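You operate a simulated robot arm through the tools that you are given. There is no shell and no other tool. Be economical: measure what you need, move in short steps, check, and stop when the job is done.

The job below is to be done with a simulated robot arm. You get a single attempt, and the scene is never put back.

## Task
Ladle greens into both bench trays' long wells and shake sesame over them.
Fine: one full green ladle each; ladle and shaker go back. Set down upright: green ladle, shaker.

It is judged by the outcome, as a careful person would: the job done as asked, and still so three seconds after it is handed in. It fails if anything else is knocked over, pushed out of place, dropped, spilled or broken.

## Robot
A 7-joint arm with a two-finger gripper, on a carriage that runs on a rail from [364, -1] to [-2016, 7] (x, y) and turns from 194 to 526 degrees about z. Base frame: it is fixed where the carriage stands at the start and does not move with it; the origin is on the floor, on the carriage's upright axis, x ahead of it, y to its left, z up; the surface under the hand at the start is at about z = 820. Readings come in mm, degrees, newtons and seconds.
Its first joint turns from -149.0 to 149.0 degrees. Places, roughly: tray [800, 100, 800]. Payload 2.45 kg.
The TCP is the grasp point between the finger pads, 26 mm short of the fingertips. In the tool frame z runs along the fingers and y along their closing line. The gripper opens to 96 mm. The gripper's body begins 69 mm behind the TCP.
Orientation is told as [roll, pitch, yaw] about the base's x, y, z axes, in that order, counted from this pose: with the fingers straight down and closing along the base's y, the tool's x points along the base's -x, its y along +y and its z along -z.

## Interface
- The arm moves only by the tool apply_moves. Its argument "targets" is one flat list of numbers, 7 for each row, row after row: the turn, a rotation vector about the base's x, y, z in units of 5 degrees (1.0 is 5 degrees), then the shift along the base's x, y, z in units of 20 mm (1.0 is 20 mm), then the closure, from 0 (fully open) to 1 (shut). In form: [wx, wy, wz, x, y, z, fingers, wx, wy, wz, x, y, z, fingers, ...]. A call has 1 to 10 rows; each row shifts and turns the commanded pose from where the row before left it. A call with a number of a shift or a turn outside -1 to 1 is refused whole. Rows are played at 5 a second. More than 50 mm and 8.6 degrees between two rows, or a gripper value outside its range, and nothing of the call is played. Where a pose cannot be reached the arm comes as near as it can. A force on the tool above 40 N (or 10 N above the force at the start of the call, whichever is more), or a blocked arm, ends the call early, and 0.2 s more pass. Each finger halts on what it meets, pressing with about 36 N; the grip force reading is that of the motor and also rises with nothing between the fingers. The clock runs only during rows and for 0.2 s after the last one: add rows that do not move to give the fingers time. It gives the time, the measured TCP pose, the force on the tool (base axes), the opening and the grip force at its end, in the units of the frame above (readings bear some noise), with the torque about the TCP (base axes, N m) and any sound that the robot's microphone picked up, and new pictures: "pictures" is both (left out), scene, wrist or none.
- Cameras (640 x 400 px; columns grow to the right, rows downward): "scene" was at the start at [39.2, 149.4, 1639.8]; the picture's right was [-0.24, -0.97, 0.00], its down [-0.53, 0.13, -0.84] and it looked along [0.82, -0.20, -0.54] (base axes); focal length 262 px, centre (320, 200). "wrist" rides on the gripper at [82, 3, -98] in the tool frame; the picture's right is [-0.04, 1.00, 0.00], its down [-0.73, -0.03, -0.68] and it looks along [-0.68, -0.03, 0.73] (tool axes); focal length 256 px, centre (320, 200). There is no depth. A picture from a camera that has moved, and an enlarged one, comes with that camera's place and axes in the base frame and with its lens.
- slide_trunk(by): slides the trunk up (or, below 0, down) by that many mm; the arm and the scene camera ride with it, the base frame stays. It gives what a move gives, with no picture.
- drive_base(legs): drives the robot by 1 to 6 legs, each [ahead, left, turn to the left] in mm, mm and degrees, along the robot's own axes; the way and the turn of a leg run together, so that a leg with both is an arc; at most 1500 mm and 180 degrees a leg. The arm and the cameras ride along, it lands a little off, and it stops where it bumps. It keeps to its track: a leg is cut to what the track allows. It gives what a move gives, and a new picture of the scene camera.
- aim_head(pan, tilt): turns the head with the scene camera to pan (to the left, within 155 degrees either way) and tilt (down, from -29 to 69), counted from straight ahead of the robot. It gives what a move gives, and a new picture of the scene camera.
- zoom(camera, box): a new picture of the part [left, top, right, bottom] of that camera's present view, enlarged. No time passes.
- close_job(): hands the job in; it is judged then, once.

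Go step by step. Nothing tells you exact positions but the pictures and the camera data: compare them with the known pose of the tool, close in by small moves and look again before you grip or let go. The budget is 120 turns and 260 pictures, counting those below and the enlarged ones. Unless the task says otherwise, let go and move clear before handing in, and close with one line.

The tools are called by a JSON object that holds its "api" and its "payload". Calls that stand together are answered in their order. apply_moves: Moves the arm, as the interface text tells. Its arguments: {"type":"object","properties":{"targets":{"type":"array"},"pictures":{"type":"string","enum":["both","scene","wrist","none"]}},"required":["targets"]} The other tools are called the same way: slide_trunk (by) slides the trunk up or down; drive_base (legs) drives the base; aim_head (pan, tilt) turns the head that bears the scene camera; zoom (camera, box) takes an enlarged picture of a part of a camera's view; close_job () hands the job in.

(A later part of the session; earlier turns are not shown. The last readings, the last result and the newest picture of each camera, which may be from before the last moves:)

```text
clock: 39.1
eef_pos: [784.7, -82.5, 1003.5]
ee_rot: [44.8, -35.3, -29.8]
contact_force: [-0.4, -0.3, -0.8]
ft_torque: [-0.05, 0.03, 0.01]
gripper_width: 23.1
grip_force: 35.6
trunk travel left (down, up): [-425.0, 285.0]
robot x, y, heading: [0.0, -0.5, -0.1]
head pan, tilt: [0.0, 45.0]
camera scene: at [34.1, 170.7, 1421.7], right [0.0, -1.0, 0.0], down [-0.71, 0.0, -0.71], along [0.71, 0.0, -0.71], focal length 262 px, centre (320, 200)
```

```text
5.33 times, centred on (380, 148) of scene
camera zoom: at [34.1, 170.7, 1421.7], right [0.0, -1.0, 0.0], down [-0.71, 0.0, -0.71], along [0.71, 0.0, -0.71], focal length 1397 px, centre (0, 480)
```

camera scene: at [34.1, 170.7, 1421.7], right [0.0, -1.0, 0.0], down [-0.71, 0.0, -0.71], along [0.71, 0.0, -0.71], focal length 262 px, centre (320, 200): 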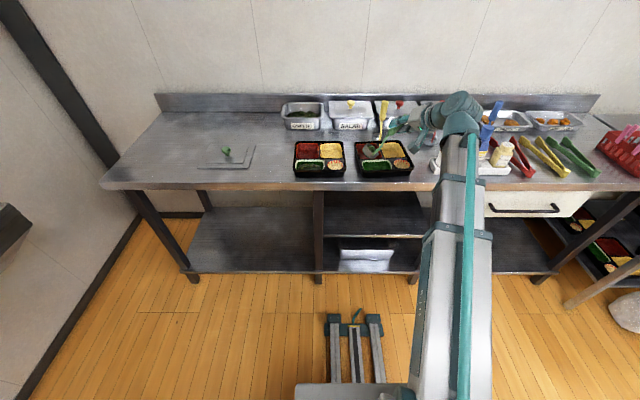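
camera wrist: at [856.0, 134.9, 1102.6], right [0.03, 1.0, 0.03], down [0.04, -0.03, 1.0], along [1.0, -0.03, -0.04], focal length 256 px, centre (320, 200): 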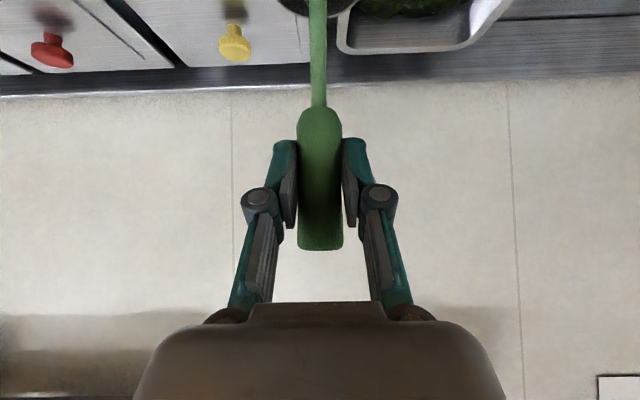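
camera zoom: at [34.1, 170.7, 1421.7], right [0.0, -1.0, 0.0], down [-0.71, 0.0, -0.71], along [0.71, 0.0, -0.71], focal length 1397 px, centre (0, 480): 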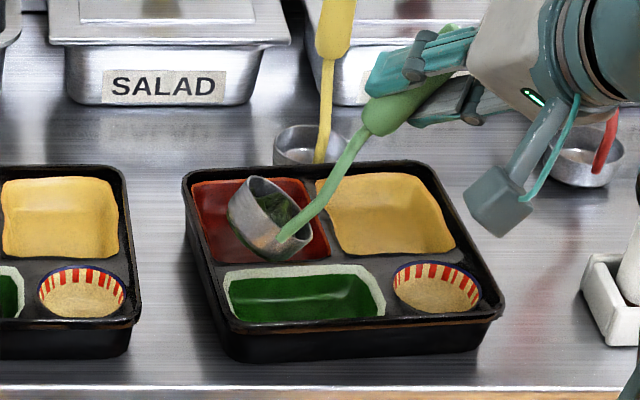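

Bowl is full and its lip is over tray 2's long well. I continue the pour.

{"api": "apply_moves", "payload": {"targets": [1, 0, 0, 0, -0.42, -0.25, 1, 1, 0, 0, 0, -0.42, -0.25, 1, 1, 0, 0, 0, -0.41, -0.35, 1, 1, 0, 0, 0, -0.41, -0.35, 1, 1, 0, 0, 0, -0.41, -0.35, 1, 1, 0, 0, 0, -0.3, -0.4, 1, 1, 0, 0, 0, -0.3, -0.4, 1, 1, 0, 0, 0, -0.3, -0.4, 1], "pictures": "scene"}}

{"api": "zoom", "payload": {"camera": "scene", "box": [320, 110, 440, 185]}}

```text
clock: 40.9
eef_pos: [786.5, -139.3, 949.4]
ee_rot: [79.4, -10.5, -43.9]
contact_force: [-0.1, 0.5, -1.1]
ft_torque: [-0.13, 0.04, -0.01]
gripper_width: 22.9
grip_force: 35.8
trunk travel left (down, up): [-425.0, 285.0]
robot x, y, heading: [0.4, 0.7, -0.1]
head pan, tilt: [0.0, 45.0]
camera scene: at [34.0, 170.7, 1421.7], right [0.0, -1.0, 0.0], down [-0.71, 0.0, -0.71], along [0.71, 0.0, -0.71], focal length 262 px, centre (320, 200)
```

scene: 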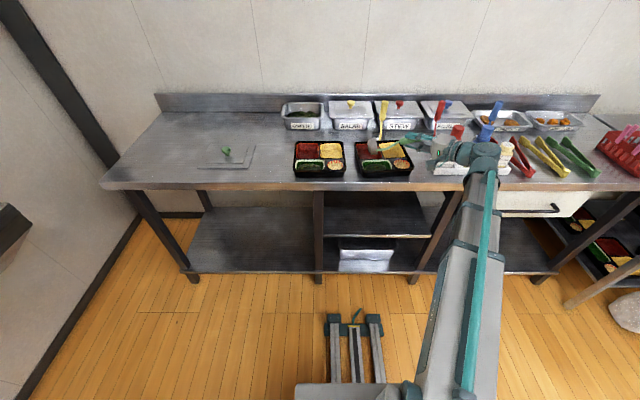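

```text
5.33 times, centred on (380, 148) of scene
camera zoom: at [34.0, 170.7, 1421.7], right [0.0, -1.0, 0.0], down [-0.71, 0.0, -0.71], along [0.71, 0.0, -0.71], focal length 1397 px, centre (0, 480)
```

zoom: 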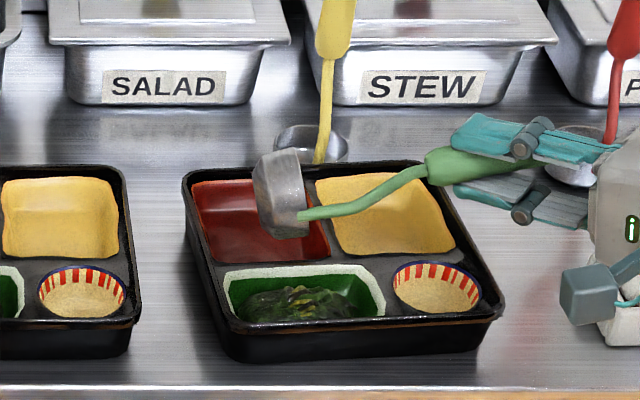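

Greens are in tray 2's well. A bit more roll to empty, without lowering.

{"api": "apply_moves", "payload": {"targets": [1, 0, 0, 0, -0.2, -0.1, 1, 1, 0, 0, 0, -0.2, -0.1, 1, 1, 0, 0, 0, -0.2, 0, 1, 1, 0, 0, 0, -0.1, 0, 1, 1, 0, 0, 0, -0.1, 0, 1, 0, 0, 0, 0, 0, 0, 1, 0, 0, 0, 0, 0, 0, 1], "pictures": "none"}}

{"api": "zoom", "payload": {"camera": "scene", "box": [320, 110, 440, 185]}}

```text
clock: 42.5
eef_pos: [785.8, -156.6, 947.1]
ee_rot: [97.0, 7.1, -44.7]
contact_force: [0.4, -0.5, 0.4]
ft_torque: [-0.16, 0.01, -0.01]
gripper_width: 22.8
grip_force: 35.5
trunk travel left (down, up): [-425.0, 285.0]
robot x, y, heading: [-1.1, -1.3, 0.0]
head pan, tilt: [0.0, 45.0]
```

```text
5.33 times, centred on (380, 148) of scene
camera zoom: at [34.0, 170.6, 1421.7], right [0.0, -1.0, 0.0], down [-0.71, 0.0, -0.71], along [0.71, 0.0, -0.71], focal length 1397 px, centre (0, 480)
```

zoom: 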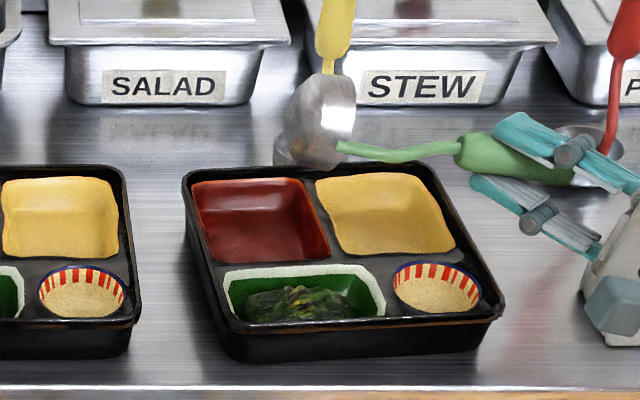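

Empty. Now I bring the ladle back upright above its home spot.

{"api": "apply_moves", "payload": {"targets": [-1, 0, 0, 0.1, 0.5, 0.7, 1, -1, 0, 0, 0.1, 0.5, 0.7, 1, -1, 0, 0, 0.1, 0.5, 0.7, 1, -1, 0, 0, 0.1, 0.5, 0.7, 1, -1, 0, 0, 0.1, 0.5, 0.7, 1, -1, 0, 0, 0.1, 0.5, 0.7, 1, -1, 0, 0, 0.1, 0.5, 0.7, 1, -1, 0, 0, 0.1, 0.5, 0.7, 1, -1, 0, 0, 0.1, 0.5, 0.7, 1, -1, 0, 0, 0.1, 0.5, 0.7, 1], "pictures": "none"}}

{"api": "apply_moves", "payload": {"targets": [-1, 0, 0, 0.765, 0.975, 0, 1, -1, 0, 0, 0.765, 0.975, 0, 1, -1, 0, 0, 0.765, 0.975, 0, 1, -1, 0, 0, 0.765, 0.975, 0, 1, -1, 0, 0, 0.765, 0.975, 0, 1, -1, 0, 0, 0.765, 0.975, 0, 1, -1, 0, 0, 0.765, 0.975, 0, 1, -1, 0, 0, 0.765, 0.975, 0, 1, -1, 0, 0, 0.765, 0.975, 0, 1, -1, 0, 0, 0.765, 0.975, 0, 1], "pictures": "none"}}

{"api": "apply_moves", "payload": {"targets": [0, 0, 0, 0, 0, -1, 1, 0, 0, 0, 0, 0, -1, 1, 0, 0, 0, 0, 0, -1, 1, 0, 0, 0, 0, 0, -1, 1, 0, 0, 0, 0, 0, -1, 1, 0, 0, 0, 0, 0, -0.5, 1, 0, 0, 0, 0, 0, 0, 1], "pictures": "both"}}

```text
clock: 44.7
eef_pos: [806.4, -55.8, 1086.0]
ee_rot: [59.2, -27.2, -37.4]
contact_force: [-0.2, -0.6, -1.5]
ft_torque: [-0.12, -0.02, 0.0]
gripper_width: 22.8
grip_force: 35.8
trunk travel left (down, up): [-425.0, 285.0]
robot x, y, heading: [-2.4, -0.5, 0.1]
head pan, tilt: [0.0, 45.0]
```

```text
clock: 46.9
eef_pos: [959.5, 138.5, 1085.3]
ee_rot: [-0.1, -45.0, 0.0]
contact_force: [0.1, -0.1, -0.9]
ft_torque: [0.01, -0.01, 0.0]
gripper_width: 22.8
grip_force: 36.2
trunk travel left (down, up): [-425.0, 285.0]
robot x, y, heading: [1.1, 3.3, 0.2]
head pan, tilt: [0.0, 45.0]
```

```text
clock: 48.5
eef_pos: [960.7, 138.2, 976.9]
ee_rot: [0.0, -45.0, 0.0]
contact_force: [0.2, 0.2, -0.1]
ft_torque: [0.01, 0.01, 0.02]
gripper_width: 23.0
grip_force: 36.1
trunk travel left (down, up): [-425.0, 285.0]
robot x, y, heading: [0.0, 0.4, -0.1]
head pan, tilt: [0.0, 45.0]
camera scene: at [34.1, 170.7, 1421.6], right [0.0, -1.0, 0.0], down [-0.71, 0.0, -0.71], along [0.71, 0.0, -0.71], focal length 262 px, centre (320, 200)
camera wrist: at [832.6, 142.9, 989.1], right [0.03, 1.0, 0.03], down [0.04, -0.03, 1.0], along [1.0, -0.03, -0.04], focal length 256 px, centre (320, 200)
```

scene: 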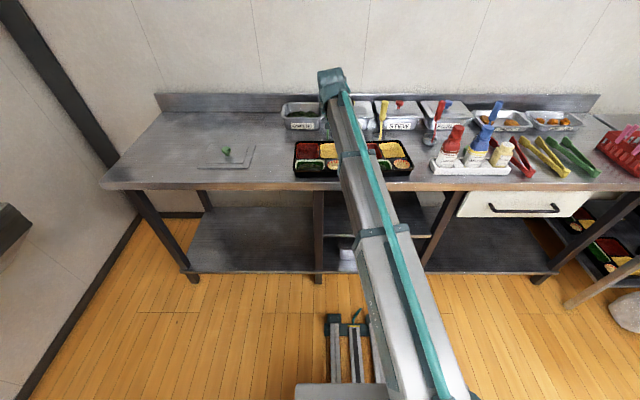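
wrist: 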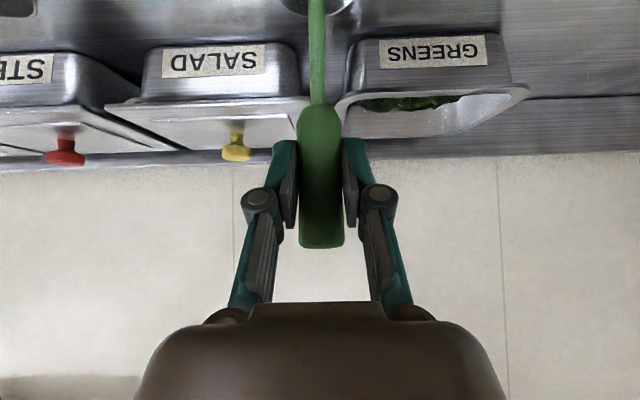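

Nearly down. Lowering the last millimetres.

{"api": "apply_moves", "payload": {"targets": [0, 0, 0, 0, 0, -0.2, 1, 0, 0, 0, 0, 0, -0.1, 1, 0, 0, 0, 0, 0, 0, 1], "pictures": "none"}}

```text
clock: 49.3
eef_pos: [959.8, 139.8, 970.1]
ee_rot: [0.0, -44.9, 0.0]
contact_force: [-0.9, 0.0, -0.8]
ft_torque: [0.01, 0.01, -0.02]
gripper_width: 23.0
grip_force: 36.1
trunk travel left (down, up): [-425.0, 285.0]
robot x, y, heading: [0.1, -0.6, 0.0]
head pan, tilt: [0.0, 45.0]
```

{"api": "apply_moves", "payload": {"targets": [0, 0, 0, 0, 0, -0.07, 1, 0, 0, 0, 0, 0, 0, 1], "pictures": "none"}}

```text
clock: 49.9
eef_pos: [958.9, 138.7, 968.5]
ee_rot: [0.1, -45.0, 0.0]
contact_force: [0.5, 0.3, 1.8]
ft_torque: [0.02, -0.1, -0.02]
gripper_width: 22.9
grip_force: 36.0
trunk travel left (down, up): [-425.0, 285.0]
robot x, y, heading: [1.6, -0.2, -0.2]
head pan, tilt: [0.0, 45.0]
```

Contact with the bench felt. I open the fingers and back off.

{"api": "apply_moves", "payload": {"targets": [0, 0, 0, 0, 0, 0, 0.7, 0, 0, 0, 0, 0, 0, 0.3, 0, 0, 0, 0, 0, 0, 0, 0, 0, 0, 0, 0, 0, 0, 0, 0, 0, -0.5, 0, 0, 0, 0, 0, 0, -1, 0, 0, 0, 0, 0, 0, -1, 0, 0, 0, 0, 0, 0, -1, 0, 0, 0, 0, 0, 0, -1, 0, 0, 0], "pictures": "wrist"}}

```text
clock: 51.9
eef_pos: [867.6, 139.3, 966.7]
ee_rot: [0.1, -45.0, 0.0]
contact_force: [-0.1, -0.1, -0.5]
ft_torque: [0.01, -0.02, 0.03]
gripper_width: 96.1
grip_force: 0.0
trunk travel left (down, up): [-425.0, 285.0]
robot x, y, heading: [-1.9, -1.2, 0.2]
head pan, tilt: [0.0, 45.0]
camera wrist: at [740.5, 143.3, 979.3], right [0.03, 1.0, 0.03], down [0.04, -0.03, 1.0], along [1.0, -0.03, -0.04], focal length 256 px, centre (320, 200)
```

wrist: 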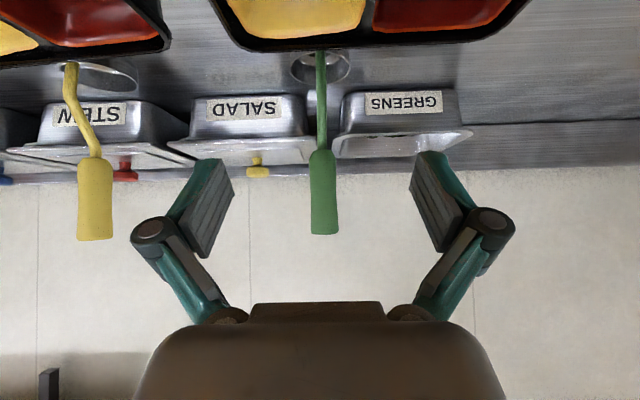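

Ladle stands upright at its home. Next the sesame shaker: I raise the trunk and inspect the rack.

{"api": "slide_trunk", "payload": {"by": 170}}

{"api": "aim_head", "payload": {"pan": -32, "tilt": 45}}

{"api": "zoom", "payload": {"camera": "scene", "box": [260, 130, 380, 205]}}

```text
clock: 53.9
eef_pos: [868.8, 139.1, 1136.7]
ee_rot: [0.0, -44.9, 0.0]
contact_force: [-1.0, 0.2, 0.8]
ft_torque: [-0.02, 0.02, 0.0]
gripper_width: 96.1
grip_force: 0.1
trunk travel left (down, up): [-595.0, 115.0]
robot x, y, heading: [1.7, -1.3, -0.2]
head pan, tilt: [0.0, 45.0]
```

```text
clock: 54.8
eef_pos: [867.7, 139.8, 1136.2]
ee_rot: [0.1, -45.0, 0.0]
contact_force: [0.7, 0.2, -0.2]
ft_torque: [-0.03, -0.02, 0.02]
gripper_width: 96.1
grip_force: 0.0
trunk travel left (down, up): [-595.0, 115.0]
robot x, y, heading: [0.1, -3.1, -0.1]
head pan, tilt: [-32.0, 45.0]
camera scene: at [21.6, 127.6, 1591.7], right [-0.53, -0.85, 0.0], down [-0.6, 0.37, -0.71], along [0.6, -0.37, -0.71], focal length 262 px, centre (320, 200)
```

scene: 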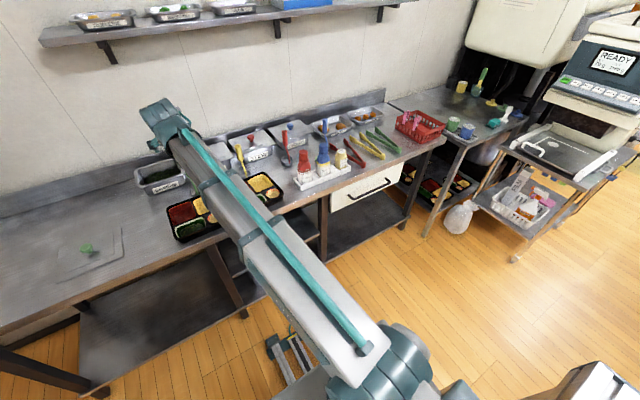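

```text
5.33 times, centred on (320, 168) of scene
camera zoom: at [21.6, 127.6, 1591.7], right [-0.53, -0.85, 0.0], down [-0.6, 0.37, -0.71], along [0.6, -0.37, -0.71], focal length 1397 px, centre (320, 373)
```

zoom: 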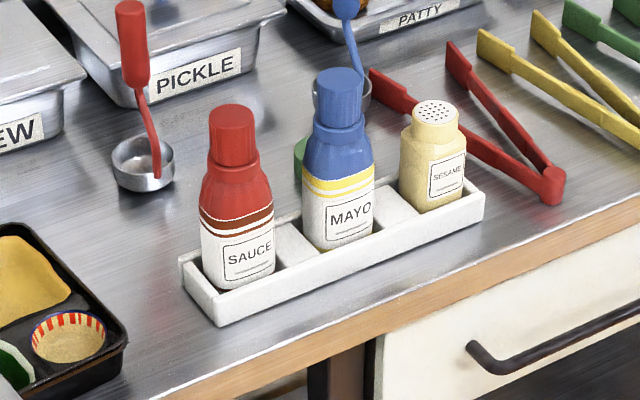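

Shaker is around (797, −464), top z≈922, rack nearly parallel to y. I turn the carriage right by 32° with the arm held high.

{"api": "drive_base", "payload": {"legs": [[0, 0, -32]]}}

```text
clock: 56.8
eef_pos: [812.3, -335.2, 1137.3]
ee_rot: [0.0, -45.0, -31.6]
contact_force: [-0.4, -0.2, 0.6]
ft_torque: [0.01, 0.02, 0.0]
gripper_width: 95.8
grip_force: 0.1
trunk travel left (down, up): [-595.0, 115.0]
robot x, y, heading: [1.5, -1.4, -31.8]
head pan, tilt: [-32.0, 45.0]
camera scene: at [84.4, 96.2, 1591.7], right [-0.9, -0.45, 0.0], down [-0.32, 0.63, -0.71], along [0.32, -0.63, -0.71], focal length 262 px, centre (320, 200)
```

scene: 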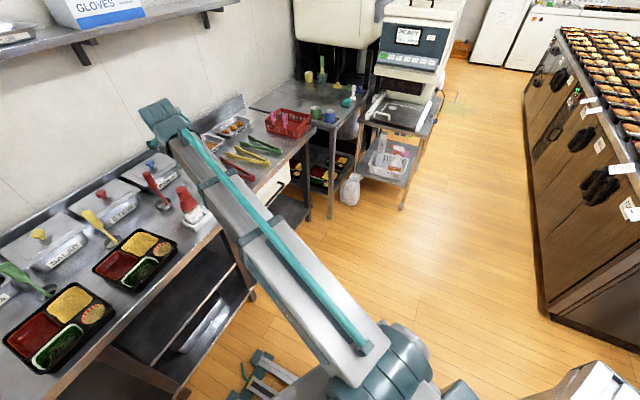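

Now I yaw the tool square to the rack, make it 30° from level, and stand in front of the shaker.

{"api": "apply_moves", "payload": {"targets": [0, 0, 1, -0.66, -0.64, 0, 0, 0, 0, 1, -0.66, -0.64, 0, 0, 0, 0, 1, -0.66, -0.64, 0, 0, 0, 0, 1, -0.66, -0.64, 0, 0, 0, 0, 1, -0.66, -0.64, 0, 0, 0, 0, 1, -0.66, -0.64, 0, 0, 0, -1, 0, -0.66, -0.64, 0, 0, 0, -1, 0, -0.66, -0.64, 0, 0, 0, -1, 0, -0.66, -0.64, 0, 0, 0, 0, 0, -0.66, -0.64, 0, 0], "pictures": "none"}}

{"api": "slide_trunk", "payload": {"by": -150}}

{"api": "zoom", "payload": {"camera": "wrist", "box": [0, 0, 640, 400]}}

```text
clock: 59.0
eef_pos: [683.0, -462.0, 1137.7]
ee_rot: [0.8, -60.1, -2.0]
contact_force: [0.2, -0.1, -0.3]
ft_torque: [-0.01, -0.03, 0.0]
gripper_width: 96.1
grip_force: 0.1
trunk travel left (down, up): [-595.0, 115.0]
robot x, y, heading: [-0.5, 2.0, -31.4]
head pan, tilt: [-32.0, 45.0]
```

```text
clock: 60.7
eef_pos: [682.9, -462.7, 988.6]
ee_rot: [0.8, -60.1, -2.2]
contact_force: [0.2, -0.3, 0.0]
ft_torque: [-0.02, -0.03, 0.01]
gripper_width: 95.8
grip_force: 0.2
trunk travel left (down, up): [-445.0, 265.0]
robot x, y, heading: [2.5, -4.7, -31.6]
head pan, tilt: [-32.0, 45.0]
```

```text
1.00 times, centred on (320, 200) of wrist (not enlarged: the box is as wide or as high as the picture)
camera zoom: at [557.1, -455.1, 967.4], right [0.05, 1.0, 0.04], down [-0.22, -0.03, 0.97], along [0.97, -0.05, 0.22], focal length 256 px, centre (320, 200)
```

zoom: 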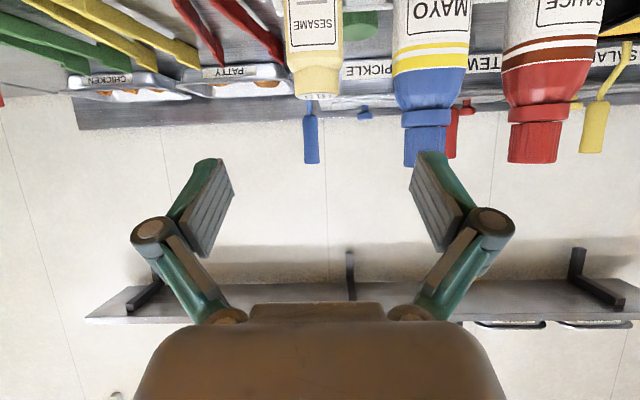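

The shaker body is about 43 mm wide, centred near y −467, with good gaps to the mayo. I lower and pre-close a little, then look again.

{"api": "apply_moves", "payload": {"targets": [0, 0, 0, 0, -0.1, -1, 0.2, 0, 0, 0, 0, -0.1, -1, 0.2, 0, 0, 0, 0, 0, -1, 0.2, 0, 0, 0, 0, 0, -1, 0.2, 0, 0, 0, 0, 0, -1, 0.2, 0, 0, 0, 0.5, 0, -0.2, 0.2, 0, 0, 0, 1, 0, 0, 0.2, 0, 0, 0, 0.5, 0, 0, 0.2], "pictures": "wrist"}}

```text
clock: 62.5
eef_pos: [722.2, -466.2, 884.6]
ee_rot: [0.7, -60.1, -2.0]
contact_force: [0.9, 0.1, 1.0]
ft_torque: [-0.01, 0.01, 0.02]
gripper_width: 76.8
grip_force: 0.0
trunk travel left (down, up): [-445.0, 265.0]
robot x, y, heading: [1.3, 0.0, -31.3]
head pan, tilt: [-32.0, 45.0]
camera wrist: at [597.6, -459.5, 863.6], right [0.05, 1.0, 0.04], down [-0.22, -0.03, 0.97], along [0.97, -0.05, 0.22], focal length 256 px, centre (320, 200)
```

wrist: 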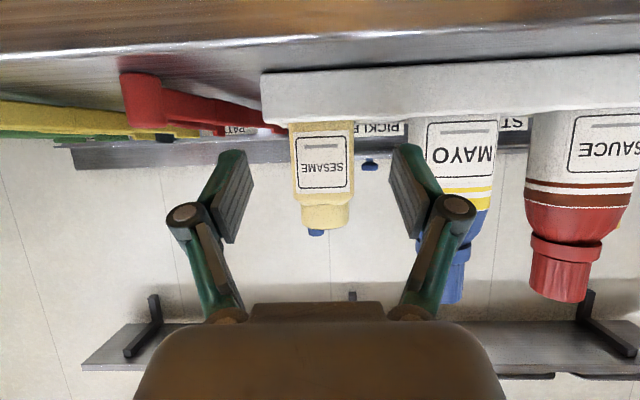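

Shaker centred at (797, −465), top z≈928, rack wall z≈849. I advance and grip.

{"api": "apply_moves", "payload": {"targets": [0, 0, 0, 1, 0, 0, 0.2, 0, 0, 0, 1, 0, 0, 0.2, 0, 0, 0, 1, 0, 0, 0.2, 0, 0, 0, 0.75, 0, 0, 0.2, 0, 0, 0, 0, 0, 0, 0.2, 0, 0, 0, 0, 0, 0, 0.6, 0, 0, 0, 0, 0, 0, 1, 0, 0, 0, 0, 0, 0, 1, 0, 0, 0, 0, 0, 0, 1, 0, 0, 0, 0, 0, 0, 1], "pictures": "both"}}

```text
clock: 64.7
eef_pos: [795.1, -466.4, 883.5]
ee_rot: [0.8, -60.1, -2.1]
contact_force: [0.5, -0.4, 0.1]
ft_torque: [-0.02, -0.02, 0.01]
gripper_width: 45.5
grip_force: 36.1
trunk travel left (down, up): [-445.0, 265.0]
robot x, y, heading: [-0.3, -1.1, -31.4]
head pan, tilt: [-32.0, 45.0]
camera scene: at [84.3, 96.3, 1441.7], right [-0.9, -0.45, 0.0], down [-0.32, 0.63, -0.71], along [0.32, -0.63, -0.71], focal length 262 px, centre (320, 200)
camera wrist: at [669.8, -459.2, 862.8], right [0.05, 1.0, 0.04], down [-0.22, -0.03, 0.97], along [0.97, -0.05, 0.22], focal length 256 px, centre (320, 200)
```

scene: 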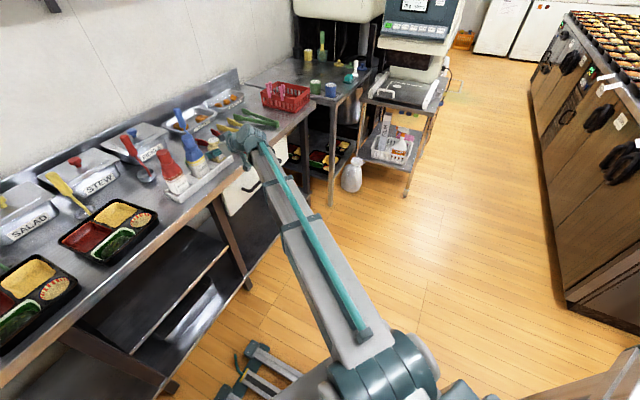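
wrist: 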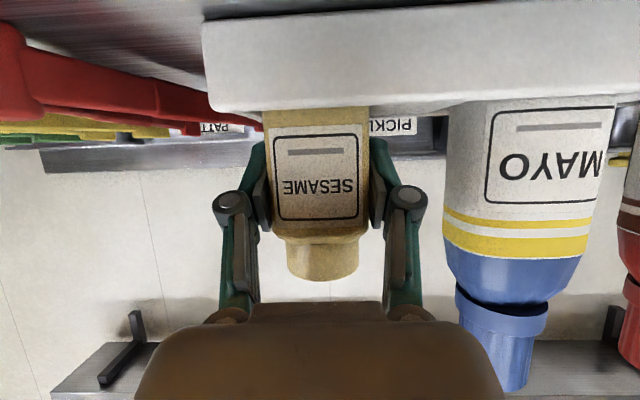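

Shaker gripped (45 mm). I lift it high via the trunk and turn the carriage back.

{"api": "slide_trunk", "payload": {"by": 205}}

{"api": "drive_base", "payload": {"legs": [[0, 0, 31.5]]}}

{"api": "aim_head", "payload": {"pan": 0, "tilt": 48}}

```text
clock: 66.9
eef_pos: [794.9, -466.7, 1089.5]
ee_rot: [0.8, -60.1, -2.1]
contact_force: [-0.1, -0.4, -1.3]
ft_torque: [0.01, 0.0, 0.01]
gripper_width: 45.4
grip_force: 36.2
trunk travel left (down, up): [-650.0, 60.0]
robot x, y, heading: [-1.3, 2.4, -31.5]
head pan, tilt: [-32.0, 45.0]
```

```text
clock: 68.8
eef_pos: [922.2, 10.9, 1087.4]
ee_rot: [0.7, -60.1, 29.1]
contact_force: [-0.1, 0.0, -1.0]
ft_torque: [-0.02, -0.02, 0.03]
gripper_width: 45.5
grip_force: 36.2
trunk travel left (down, up): [-650.0, 60.0]
robot x, y, heading: [-5.9, -3.0, -0.1]
head pan, tilt: [-32.0, 45.0]
camera scene: at [22.4, 127.5, 1646.6], right [-0.53, -0.84, 0.0], down [-0.6, 0.38, -0.71], along [0.6, -0.38, -0.71], focal length 262 px, centre (320, 200)
```

scene: 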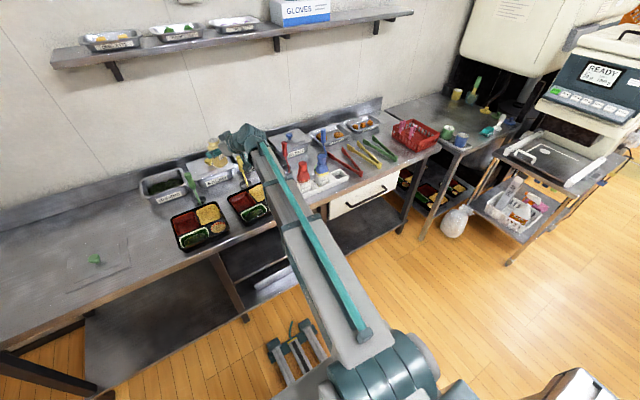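

```text
clock: 69.8
eef_pos: [923.2, 12.2, 1089.7]
ee_rot: [0.7, -60.0, 29.0]
contact_force: [-0.7, -0.1, -0.2]
ft_torque: [0.01, -0.03, 0.01]
gripper_width: 45.1
grip_force: 36.0
trunk travel left (down, up): [-650.0, 60.0]
robot x, y, heading: [1.4, 1.5, -0.2]
head pan, tilt: [0.0, 48.0]
camera scene: at [32.5, 170.3, 1642.5], right [-0.01, -1.0, 0.0], down [-0.74, 0.01, -0.67], along [0.67, 0.0, -0.74], focal length 262 px, centre (320, 200)
```

scene: 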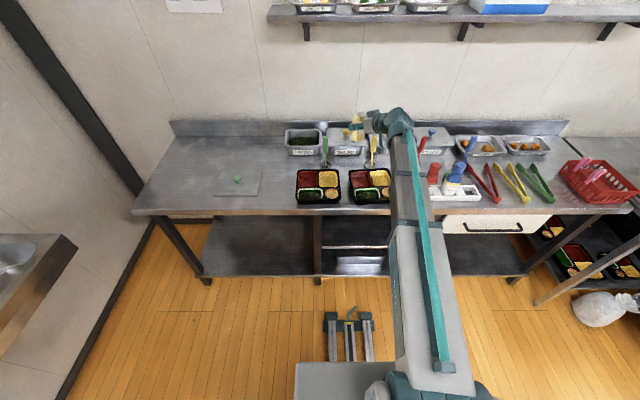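

Ladle stands upright and the shaker is held. I move it over tray 2's long well at a safe height.

{"api": "apply_moves", "payload": {"targets": [0, 0, 0, -0.9, -0.35, -0.3, 1, 0, 0, 0, -0.9, -0.35, -0.3, 1, 0, 0, 0, -0.9, -0.35, -0.5, 1, 0, 0, 0, -0.9, -0.35, -0.5, 1, 0, 0, 0, -0.9, -0.35, -0.6, 1, 0, 0, 0, -0.9, -0.35, -0.6, 1, 0, 0, 0, -0.9, -0.35, -0.6, 1], "pictures": "none"}}

{"api": "apply_moves", "payload": {"targets": [0.875, 0.485, 0, -0.06, 0.1, -0.05, 1, 0.875, 0.485, 0, -0.06, 0.1, -0.05, 1, 0.875, 0.485, 0, -0.06, 0.1, -0.05, 1, 0.875, 0.485, 0, -0.06, 0.1, -0.05, 1, 0.875, 0.485, 0, -0.06, 0.1, -0.05, 1, 0.875, 0.485, 0, -0.06, 0.1, -0.05, 1, 0.875, 0.485, 0, -0.06, 0.1, -0.05, 1, 0.875, 0.485, 0, -0.06, 0.1, -0.05, 1, 0.875, 0.485, 0, -0.06, 0.1, -0.05, 1, 0.875, 0.485, 0, -0.06, 0.1, -0.05, 1], "pictures": "scene"}}

{"api": "zoom", "payload": {"camera": "scene", "box": [290, 110, 450, 210]}}

```text
clock: 71.4
eef_pos: [796.4, -37.7, 1022.0]
ee_rot: [0.8, -60.0, 29.1]
contact_force: [-1.0, 0.5, -0.5]
ft_torque: [0.01, 0.02, -0.02]
gripper_width: 45.3
grip_force: 35.8
trunk travel left (down, up): [-650.0, 60.0]
robot x, y, heading: [1.0, 0.1, -0.5]
head pan, tilt: [0.0, 48.0]
```

```text
clock: 73.6
eef_pos: [784.4, -17.1, 1009.5]
ee_rot: [68.3, -33.7, -24.1]
contact_force: [-0.1, -0.9, -1.0]
ft_torque: [0.0, 0.02, -0.03]
gripper_width: 45.5
grip_force: 36.6
trunk travel left (down, up): [-650.0, 60.0]
robot x, y, heading: [3.0, 2.4, -0.1]
head pan, tilt: [0.0, 48.0]
camera scene: at [32.6, 170.4, 1642.5], right [-0.01, -1.0, 0.0], down [-0.74, 0.0, -0.67], along [0.67, 0.0, -0.74], focal length 262 px, centre (320, 200)
```

scene: 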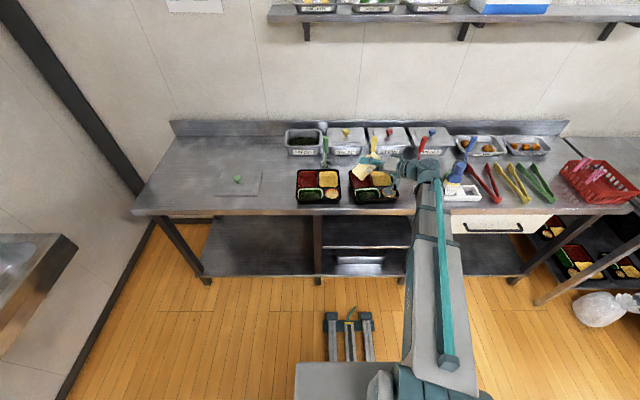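

```text
4.00 times, centred on (370, 160) of scene
camera zoom: at [32.6, 170.4, 1642.5], right [-0.01, -1.0, 0.0], down [-0.74, 0.0, -0.67], along [0.67, 0.0, -0.74], focal length 1048 px, centre (120, 360)
```

zoom: 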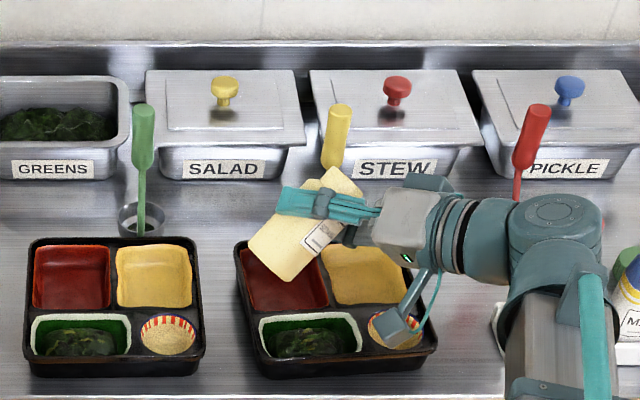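

The roll works cleanly. I continue toward inverted while keeping the shaker's top above the well.

{"api": "apply_moves", "payload": {"targets": [0.875, 0.485, 0, -0.06, 0.08, -0.1, 1, 0.875, 0.485, 0, -0.06, 0.08, -0.1, 1, 0.875, 0.485, 0, -0.06, 0.08, -0.1, 1, 0.875, 0.485, 0, -0.06, 0.08, -0.1, 1, 0.875, 0.485, 0, -0.06, 0.08, -0.1, 1, 0.875, 0.485, 0, -0.06, 0.08, -0.1, 1, 0.875, 0.485, 0, -0.06, 0.08, -0.1, 1, 0.875, 0.485, 0, -0.06, 0.08, -0.1, 1, 0.875, 0.485, 0, -0.06, 0.08, -0.1, 1, 0.875, 0.485, 0, -0.06, 0.08, -0.1, 1], "pictures": "none"}}

{"api": "zoom", "payload": {"camera": "scene", "box": [290, 110, 450, 210]}}

```text
clock: 75.8
eef_pos: [771.7, -0.7, 990.7]
ee_rot: [95.9, 8.7, -30.7]
contact_force: [0.6, 0.9, -0.2]
ft_torque: [-0.03, -0.03, -0.03]
gripper_width: 45.3
grip_force: 35.5
trunk travel left (down, up): [-650.0, 60.0]
robot x, y, heading: [1.1, 3.7, -0.6]
head pan, tilt: [0.0, 48.0]
```

```text
4.00 times, centred on (370, 160) of scene
camera zoom: at [32.5, 170.4, 1642.5], right [-0.01, -1.0, 0.0], down [-0.74, 0.0, -0.67], along [0.67, 0.0, -0.74], focal length 1048 px, centre (120, 360)
```

zoom: 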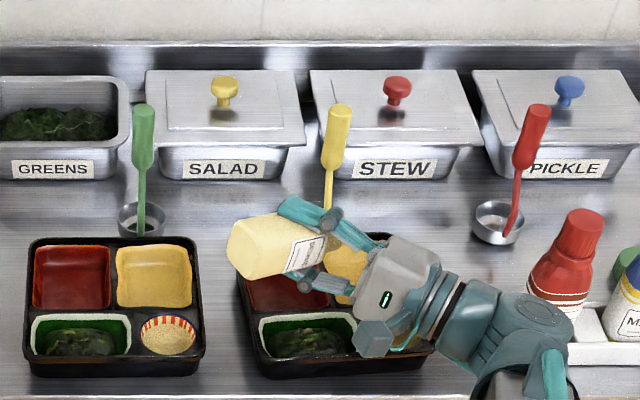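

Hand is roughly level now, so I finish inverting by spinning about the tool's own axis, which keeps the hand clear of the bench.

{"api": "apply_moves", "payload": {"targets": [0.519, 0.851, 0.087, 0.1, -0.05, -0.2, 1, 0.519, 0.851, 0.087, 0.1, -0.05, -0.2, 1, 0.519, 0.851, 0.087, 0.1, -0.05, -0.2, 1, 0.519, 0.851, 0.087, 0.1, -0.05, -0.2, 1, 0.519, 0.851, 0.087, 0.1, -0.05, -0.2, 1, 0.519, 0.851, 0.087, 0.1, -0.05, -0.2, 1, 0.519, 0.851, 0.087, 0.1, -0.05, -0.2, 1, 0.519, 0.851, 0.087, 0.1, -0.05, -0.2, 1], "pictures": "none"}}

{"api": "zoom", "payload": {"camera": "scene", "box": [290, 110, 450, 210]}}

```text
clock: 77.6
eef_pos: [788.3, -8.8, 957.4]
ee_rot: [98.4, 48.6, -25.8]
contact_force: [-0.6, -0.4, -1.3]
ft_torque: [-0.02, 0.0, 0.02]
gripper_width: 45.3
grip_force: 35.6
trunk travel left (down, up): [-650.0, 60.0]
robot x, y, heading: [1.1, -2.1, -0.2]
head pan, tilt: [0.0, 48.0]
```

```text
4.00 times, centred on (370, 160) of scene
camera zoom: at [32.6, 170.4, 1642.5], right [-0.01, -1.0, 0.0], down [-0.74, 0.0, -0.67], along [0.67, 0.0, -0.74], focal length 1048 px, centre (120, 360)
```

zoom: 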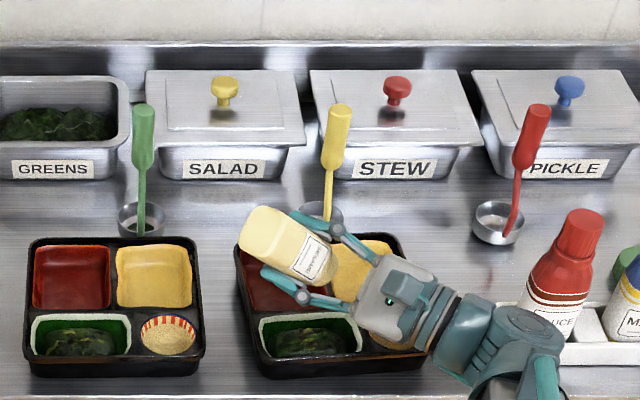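

{"api": "apply_moves", "payload": {"targets": [0.519, 0.851, 0.087, 0.1, -0.05, -0.18, 1, 0.519, 0.851, 0.087, 0.1, -0.05, -0.18, 1, 0.519, 0.851, 0.087, 0.1, -0.05, -0.18, 1, 0.519, 0.851, 0.087, 0.1, -0.05, -0.18, 1, 0.519, 0.851, 0.087, 0.1, -0.05, -0.18, 1, 0.519, 0.851, 0.087, 0.1, -0.05, -0.18, 1, 0.519, 0.851, 0.087, 0.1, -0.05, -0.18, 1, 0.519, 0.851, 0.087, 0.1, -0.05, -0.18, 1], "pictures": "wrist"}}

{"api": "zoom", "payload": {"camera": "scene", "box": [330, 135, 410, 185]}}

```text
clock: 79.4
eef_pos: [806.1, -15.9, 928.6]
ee_rot: [167.2, 84.9, 44.7]
contact_force: [-0.4, 0.1, -0.5]
ft_torque: [-0.04, 0.0, -0.03]
gripper_width: 45.5
grip_force: 35.7
trunk travel left (down, up): [-650.0, 60.0]
robot x, y, heading: [0.7, -0.9, -0.2]
head pan, tilt: [0.0, 48.0]
camera wrist: at [750.4, -104.6, 1002.1], right [0.84, -0.53, -0.02], down [-0.34, -0.51, -0.79], along [0.41, 0.67, -0.61], focal length 256 px, centre (320, 200)
```

wrist: 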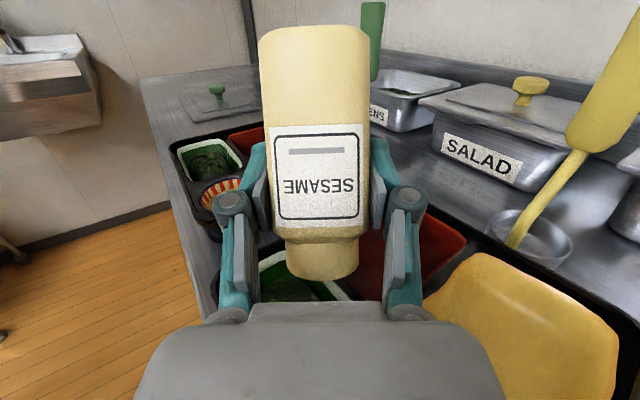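

```text
8.00 times, centred on (370, 160) of scene
camera zoom: at [32.6, 170.4, 1642.5], right [-0.01, -1.0, 0.0], down [-0.74, 0.0, -0.67], along [0.67, 0.0, -0.74], focal length 2096 px, centre (-80, 520)
```

zoom: 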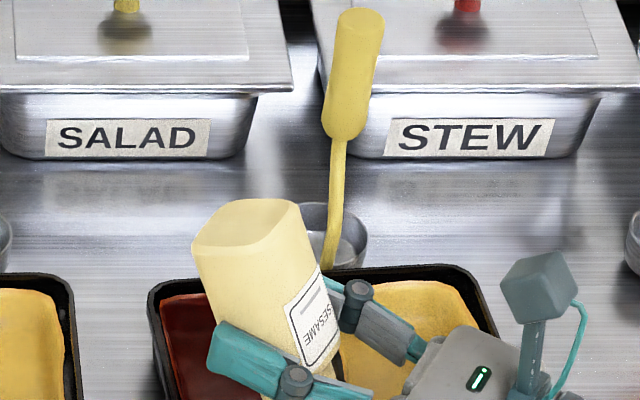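

The shaker is inverted with its holes right above tray 2's well (≈792, −36). I shake it.

{"api": "apply_moves", "payload": {"targets": [0, 0, 0, 0, 0, 1, 1, 0, 0, 0, 0, 0, -1, 1, 0, 0, 0, 0, 0, 1, 1, 0, 0, 0, 0, 0, -1, 1, 0, 0, 0, 0, 0, 1, 1, 0, 0, 0, 0, 0, -1, 1, 0, 0, 0, 0, 0, 0, 1], "pictures": "wrist"}}

{"api": "zoom", "payload": {"camera": "wrist", "box": [220, 220, 400, 320]}}

{"api": "zoom", "payload": {"camera": "scene", "box": [330, 155, 410, 205]}}

```text
clock: 81.0
eef_pos: [803.4, -15.0, 932.6]
ee_rot: [166.3, 84.9, 44.0]
contact_force: [0.1, -0.4, -0.7]
ft_torque: [-0.04, -0.03, 0.01]
gripper_width: 45.5
grip_force: 35.7
trunk travel left (down, up): [-650.0, 60.0]
robot x, y, heading: [-0.5, 2.2, -0.2]
head pan, tilt: [0.0, 48.0]
camera wrist: at [748.3, -103.6, 1004.9], right [0.84, -0.53, -0.02], down [-0.34, -0.51, -0.79], along [0.41, 0.67, -0.61], focal length 256 px, centre (320, 200)
```

wrist: 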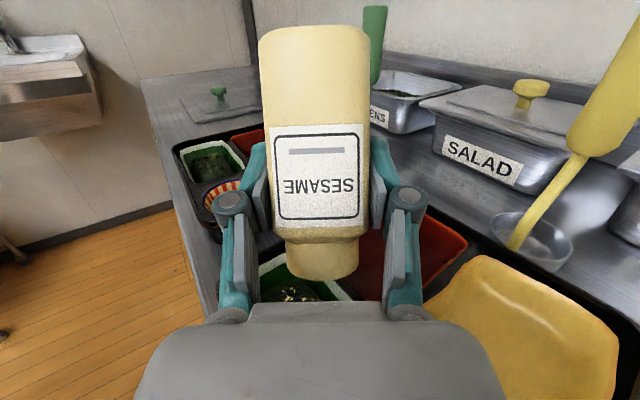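

```text
3.56 times, centred on (310, 270) of wrist
camera zoom: at [748.3, -103.6, 1004.9], right [0.84, -0.53, -0.02], down [-0.34, -0.51, -0.79], along [0.41, 0.67, -0.61], focal length 910 px, centre (356, -49)
```

zoom: 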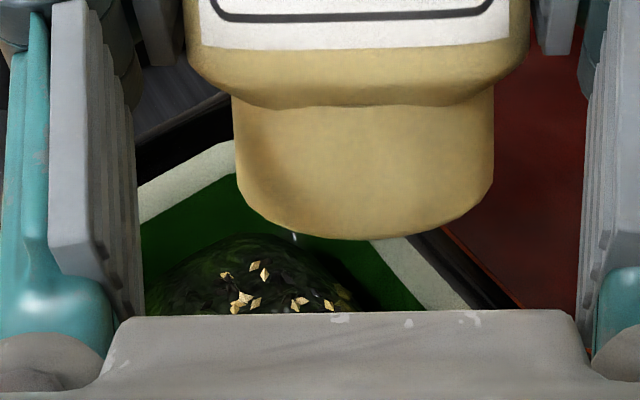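

```text
8.00 times, centred on (370, 180) of scene
camera zoom: at [32.6, 170.4, 1642.5], right [-0.01, -1.0, 0.0], down [-0.74, 0.0, -0.67], along [0.67, 0.0, -0.74], focal length 2096 px, centre (-80, 360)
```

zoom: 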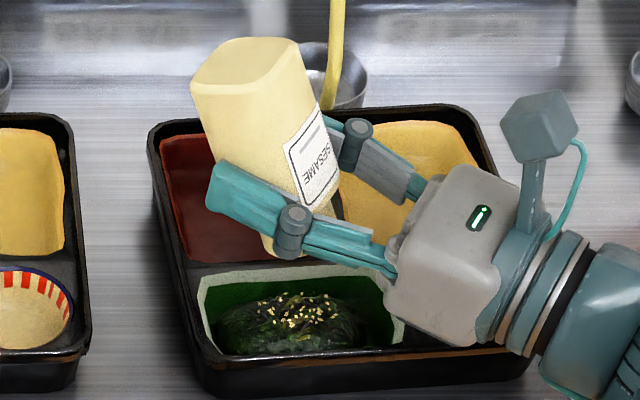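

Sesame is nicely on tray 2's greens. I roll the shaker back toward upright before travelling to tray 1.

{"api": "apply_moves", "payload": {"targets": [-0.519, -0.851, -0.087, -0.1, 0.05, 0.18, 1, -0.519, -0.851, -0.087, -0.1, 0.05, 0.18, 1, -0.519, -0.851, -0.087, -0.1, 0.05, 0.18, 1, -0.519, -0.851, -0.087, -0.1, 0.05, 0.18, 1, -0.519, -0.851, -0.087, -0.1, 0.05, 0.18, 1, -0.519, -0.851, -0.087, -0.1, 0.05, 0.18, 1, -0.519, -0.851, -0.087, -0.1, 0.05, 0.18, 1, -0.519, -0.851, -0.087, -0.1, 0.05, 0.18, 1], "pictures": "none"}}

{"api": "apply_moves", "payload": {"targets": [-0.519, -0.851, -0.087, -0.1, 0.05, 0.2, 1, -0.519, -0.851, -0.087, -0.1, 0.05, 0.2, 1, -0.519, -0.851, -0.087, -0.1, 0.05, 0.2, 1, -0.519, -0.851, -0.087, -0.1, 0.05, 0.2, 1, -0.519, -0.851, -0.087, -0.1, 0.05, 0.2, 1, -0.519, -0.851, -0.087, -0.1, 0.05, 0.2, 1, -0.519, -0.851, -0.087, -0.1, 0.05, 0.2, 1, -0.519, -0.851, -0.087, -0.1, 0.05, 0.2, 1], "pictures": "none"}}

{"api": "apply_moves", "payload": {"targets": [-0.875, -0.485, 0, 0, 0, 0, 1, -0.875, -0.485, 0, 0, 0, 0, 1, -0.875, -0.485, 0, 0, 0, 0, 1, -0.875, -0.485, 0, 0, 0.87, 0, 1, -0.875, -0.485, 0, 0, 0.87, 0, 1, -0.875, -0.485, 0, 0, 0.87, 0, 1, -0.875, -0.485, 0, 0, 0.87, 0, 1, -0.875, -0.485, 0, 0, 0.87, 0, 1, -0.875, -0.485, 0, 0, 0.87, 0, 1, -0.875, -0.485, 0, 0, 0.87, 0, 1], "pictures": "none"}}

{"api": "zoom", "payload": {"camera": "scene", "box": [280, 110, 440, 210]}}

```text
clock: 82.8
eef_pos: [788.8, -7.4, 958.5]
ee_rot: [98.4, 48.4, -25.9]
contact_force: [-0.7, -0.2, -0.3]
ft_torque: [0.0, 0.02, 0.0]
gripper_width: 45.3
grip_force: 36.1
trunk travel left (down, up): [-650.0, 60.0]
robot x, y, heading: [1.4, 2.1, -0.2]
head pan, tilt: [0.0, 48.0]
```

```text
clock: 84.6
eef_pos: [772.0, -1.6, 991.5]
ee_rot: [95.9, 8.6, -30.7]
contact_force: [-0.2, -0.1, -1.6]
ft_torque: [0.01, 0.01, 0.01]
gripper_width: 45.4
grip_force: 36.2
trunk travel left (down, up): [-650.0, 60.0]
robot x, y, heading: [-0.7, 3.1, -0.6]
head pan, tilt: [0.0, 48.0]
```

```text
clock: 86.8
eef_pos: [773.1, 122.8, 989.8]
ee_rot: [68.0, -33.9, -24.0]
contact_force: [-0.6, -0.5, -1.2]
ft_torque: [-0.02, 0.02, -0.02]
gripper_width: 45.3
grip_force: 36.3
trunk travel left (down, up): [-650.0, 60.0]
robot x, y, heading: [2.5, 3.4, -0.1]
head pan, tilt: [0.0, 48.0]
```

```text
4.00 times, centred on (360, 160) of scene
camera zoom: at [32.4, 170.5, 1642.4], right [-0.01, -1.0, 0.0], down [-0.74, 0.0, -0.67], along [0.67, 0.0, -0.74], focal length 1048 px, centre (160, 360)
```

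zoom: 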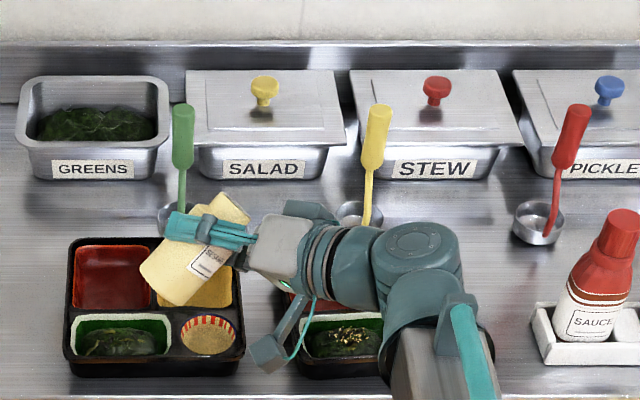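

No stray seeds. I continue to tray 1 and invert there the same way.

{"api": "apply_moves", "payload": {"targets": [0.875, 0.485, 0, 0, 0.87, 0, 1, 0.875, 0.485, 0, 0, 0.87, 0, 1, 0.875, 0.485, 0, 0, 0.87, 0, 1, 0.875, 0.485, 0, 0, 0.87, 0, 1, 0.875, 0.485, 0, 0, 0.87, 0, 1, 0.875, 0.485, 0, 0, 0.87, 0, 1, 0.875, 0.485, 0, 0, 0.87, 0, 1, 0.875, 0.485, 0, 0, 0, 0, 1, 0.875, 0.485, 0, 0, 0, 0, 1, 0.875, 0.485, 0, 0, 0, 0, 1], "pictures": "none"}}

{"api": "apply_moves", "payload": {"targets": [0.519, 0.851, 0.087, 0.1, -0.05, -0.2, 1, 0.519, 0.851, 0.087, 0.1, -0.05, -0.2, 1, 0.519, 0.851, 0.087, 0.1, -0.05, -0.2, 1, 0.519, 0.851, 0.087, 0.1, -0.05, -0.2, 1, 0.519, 0.851, 0.087, 0.1, -0.05, -0.2, 1, 0.519, 0.851, 0.087, 0.1, -0.05, -0.2, 1, 0.519, 0.851, 0.087, 0.1, -0.05, -0.2, 1, 0.519, 0.851, 0.087, 0.1, -0.05, -0.2, 1], "pictures": "none"}}

{"api": "apply_moves", "payload": {"targets": [0.519, 0.851, 0.087, 0.1, -0.05, -0.18, 1, 0.519, 0.851, 0.087, 0.1, -0.05, -0.18, 1, 0.519, 0.851, 0.087, 0.1, -0.05, -0.18, 1, 0.519, 0.851, 0.087, 0.1, -0.05, -0.18, 1, 0.519, 0.851, 0.087, 0.1, -0.05, -0.18, 1, 0.519, 0.851, 0.087, 0.1, -0.05, -0.18, 1, 0.519, 0.851, 0.087, 0.1, -0.05, -0.18, 1, 0.519, 0.851, 0.087, 0.1, -0.05, -0.18, 1], "pictures": "wrist"}}

{"api": "zoom", "payload": {"camera": "scene", "box": [280, 155, 360, 205]}}

```text
clock: 89.0
eef_pos: [774.0, 242.7, 990.5]
ee_rot: [96.0, 8.7, -30.7]
contact_force: [0.2, -0.2, -1.0]
ft_torque: [0.01, -0.03, 0.01]
gripper_width: 45.3
grip_force: 35.5
trunk travel left (down, up): [-650.0, 60.0]
robot x, y, heading: [0.6, -1.7, -0.3]
head pan, tilt: [0.0, 48.0]
```

```text
clock: 90.8
eef_pos: [788.7, 234.5, 958.3]
ee_rot: [98.4, 48.5, -25.9]
contact_force: [-0.2, -0.9, -0.9]
ft_torque: [-0.03, 0.03, 0.04]
gripper_width: 45.3
grip_force: 36.2
trunk travel left (down, up): [-650.0, 60.0]
robot x, y, heading: [1.1, -1.3, -0.1]
head pan, tilt: [0.0, 48.0]
```

```text
clock: 92.6
eef_pos: [803.3, 227.2, 929.1]
ee_rot: [167.7, 84.9, 45.1]
contact_force: [-0.9, -0.4, -0.6]
ft_torque: [-0.03, -0.01, 0.0]
gripper_width: 45.4
grip_force: 35.9
trunk travel left (down, up): [-650.0, 60.0]
robot x, y, heading: [-1.3, 2.0, -0.1]
head pan, tilt: [0.0, 48.0]
camera wrist: at [748.9, 138.8, 1003.6], right [0.84, -0.53, -0.02], down [-0.34, -0.51, -0.79], along [0.41, 0.67, -0.61], focal length 256 px, centre (320, 200)
```

wrist: 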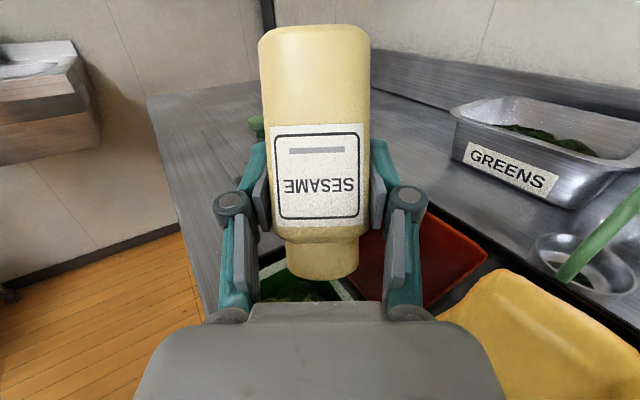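

```text
8.00 times, centred on (320, 180) of scene
camera zoom: at [32.5, 170.4, 1642.5], right [-0.01, -1.0, 0.0], down [-0.74, 0.0, -0.67], along [0.67, 0.0, -0.74], focal length 2096 px, centre (320, 360)
```

zoom: 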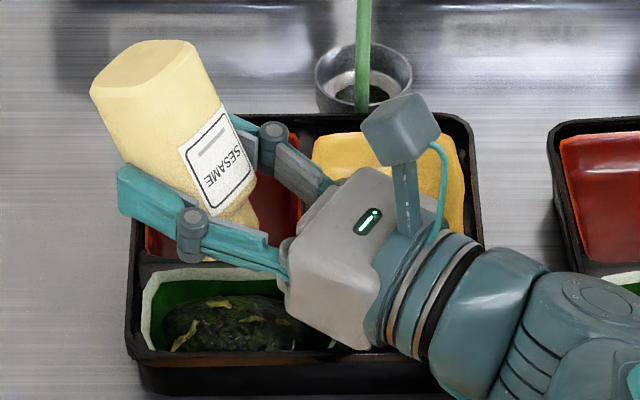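

Aligned over tray 1's well, same as before. Shake.

{"api": "apply_moves", "payload": {"targets": [0, 0, 0, 0, 0, 1, 1, 0, 0, 0, 0, 0, -1, 1, 0, 0, 0, 0, 0, 1, 1, 0, 0, 0, 0, 0, -1, 1, 0, 0, 0, 0, 0, 1, 1, 0, 0, 0, 0, 0, -1, 1, 0, 0, 0, 0, 0, 0, 1], "pictures": "none"}}

{"api": "zoom", "payload": {"camera": "scene", "box": [280, 155, 360, 205]}}

```text
clock: 94.2
eef_pos: [803.0, 225.4, 929.1]
ee_rot: [166.4, 85.0, 43.9]
contact_force: [0.4, -0.2, -1.3]
ft_torque: [0.01, -0.01, 0.01]
gripper_width: 45.5
grip_force: 35.7
trunk travel left (down, up): [-650.0, 60.0]
robot x, y, heading: [-3.0, 1.6, -0.2]
head pan, tilt: [0.0, 48.0]
```

```text
8.00 times, centred on (320, 180) of scene
camera zoom: at [32.6, 170.5, 1642.5], right [-0.01, -1.0, 0.0], down [-0.74, 0.0, -0.67], along [0.67, 0.0, -0.74], focal length 2096 px, centre (320, 360)
```

zoom: 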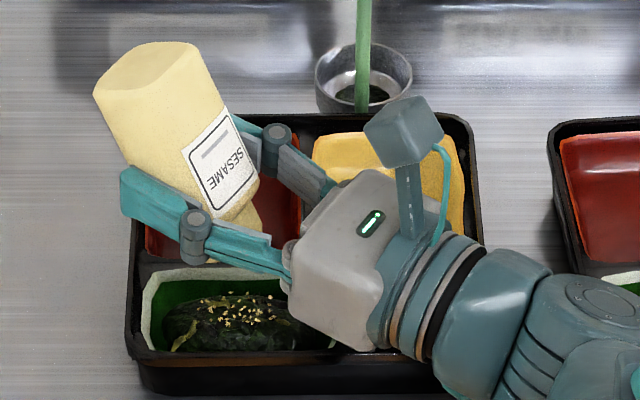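

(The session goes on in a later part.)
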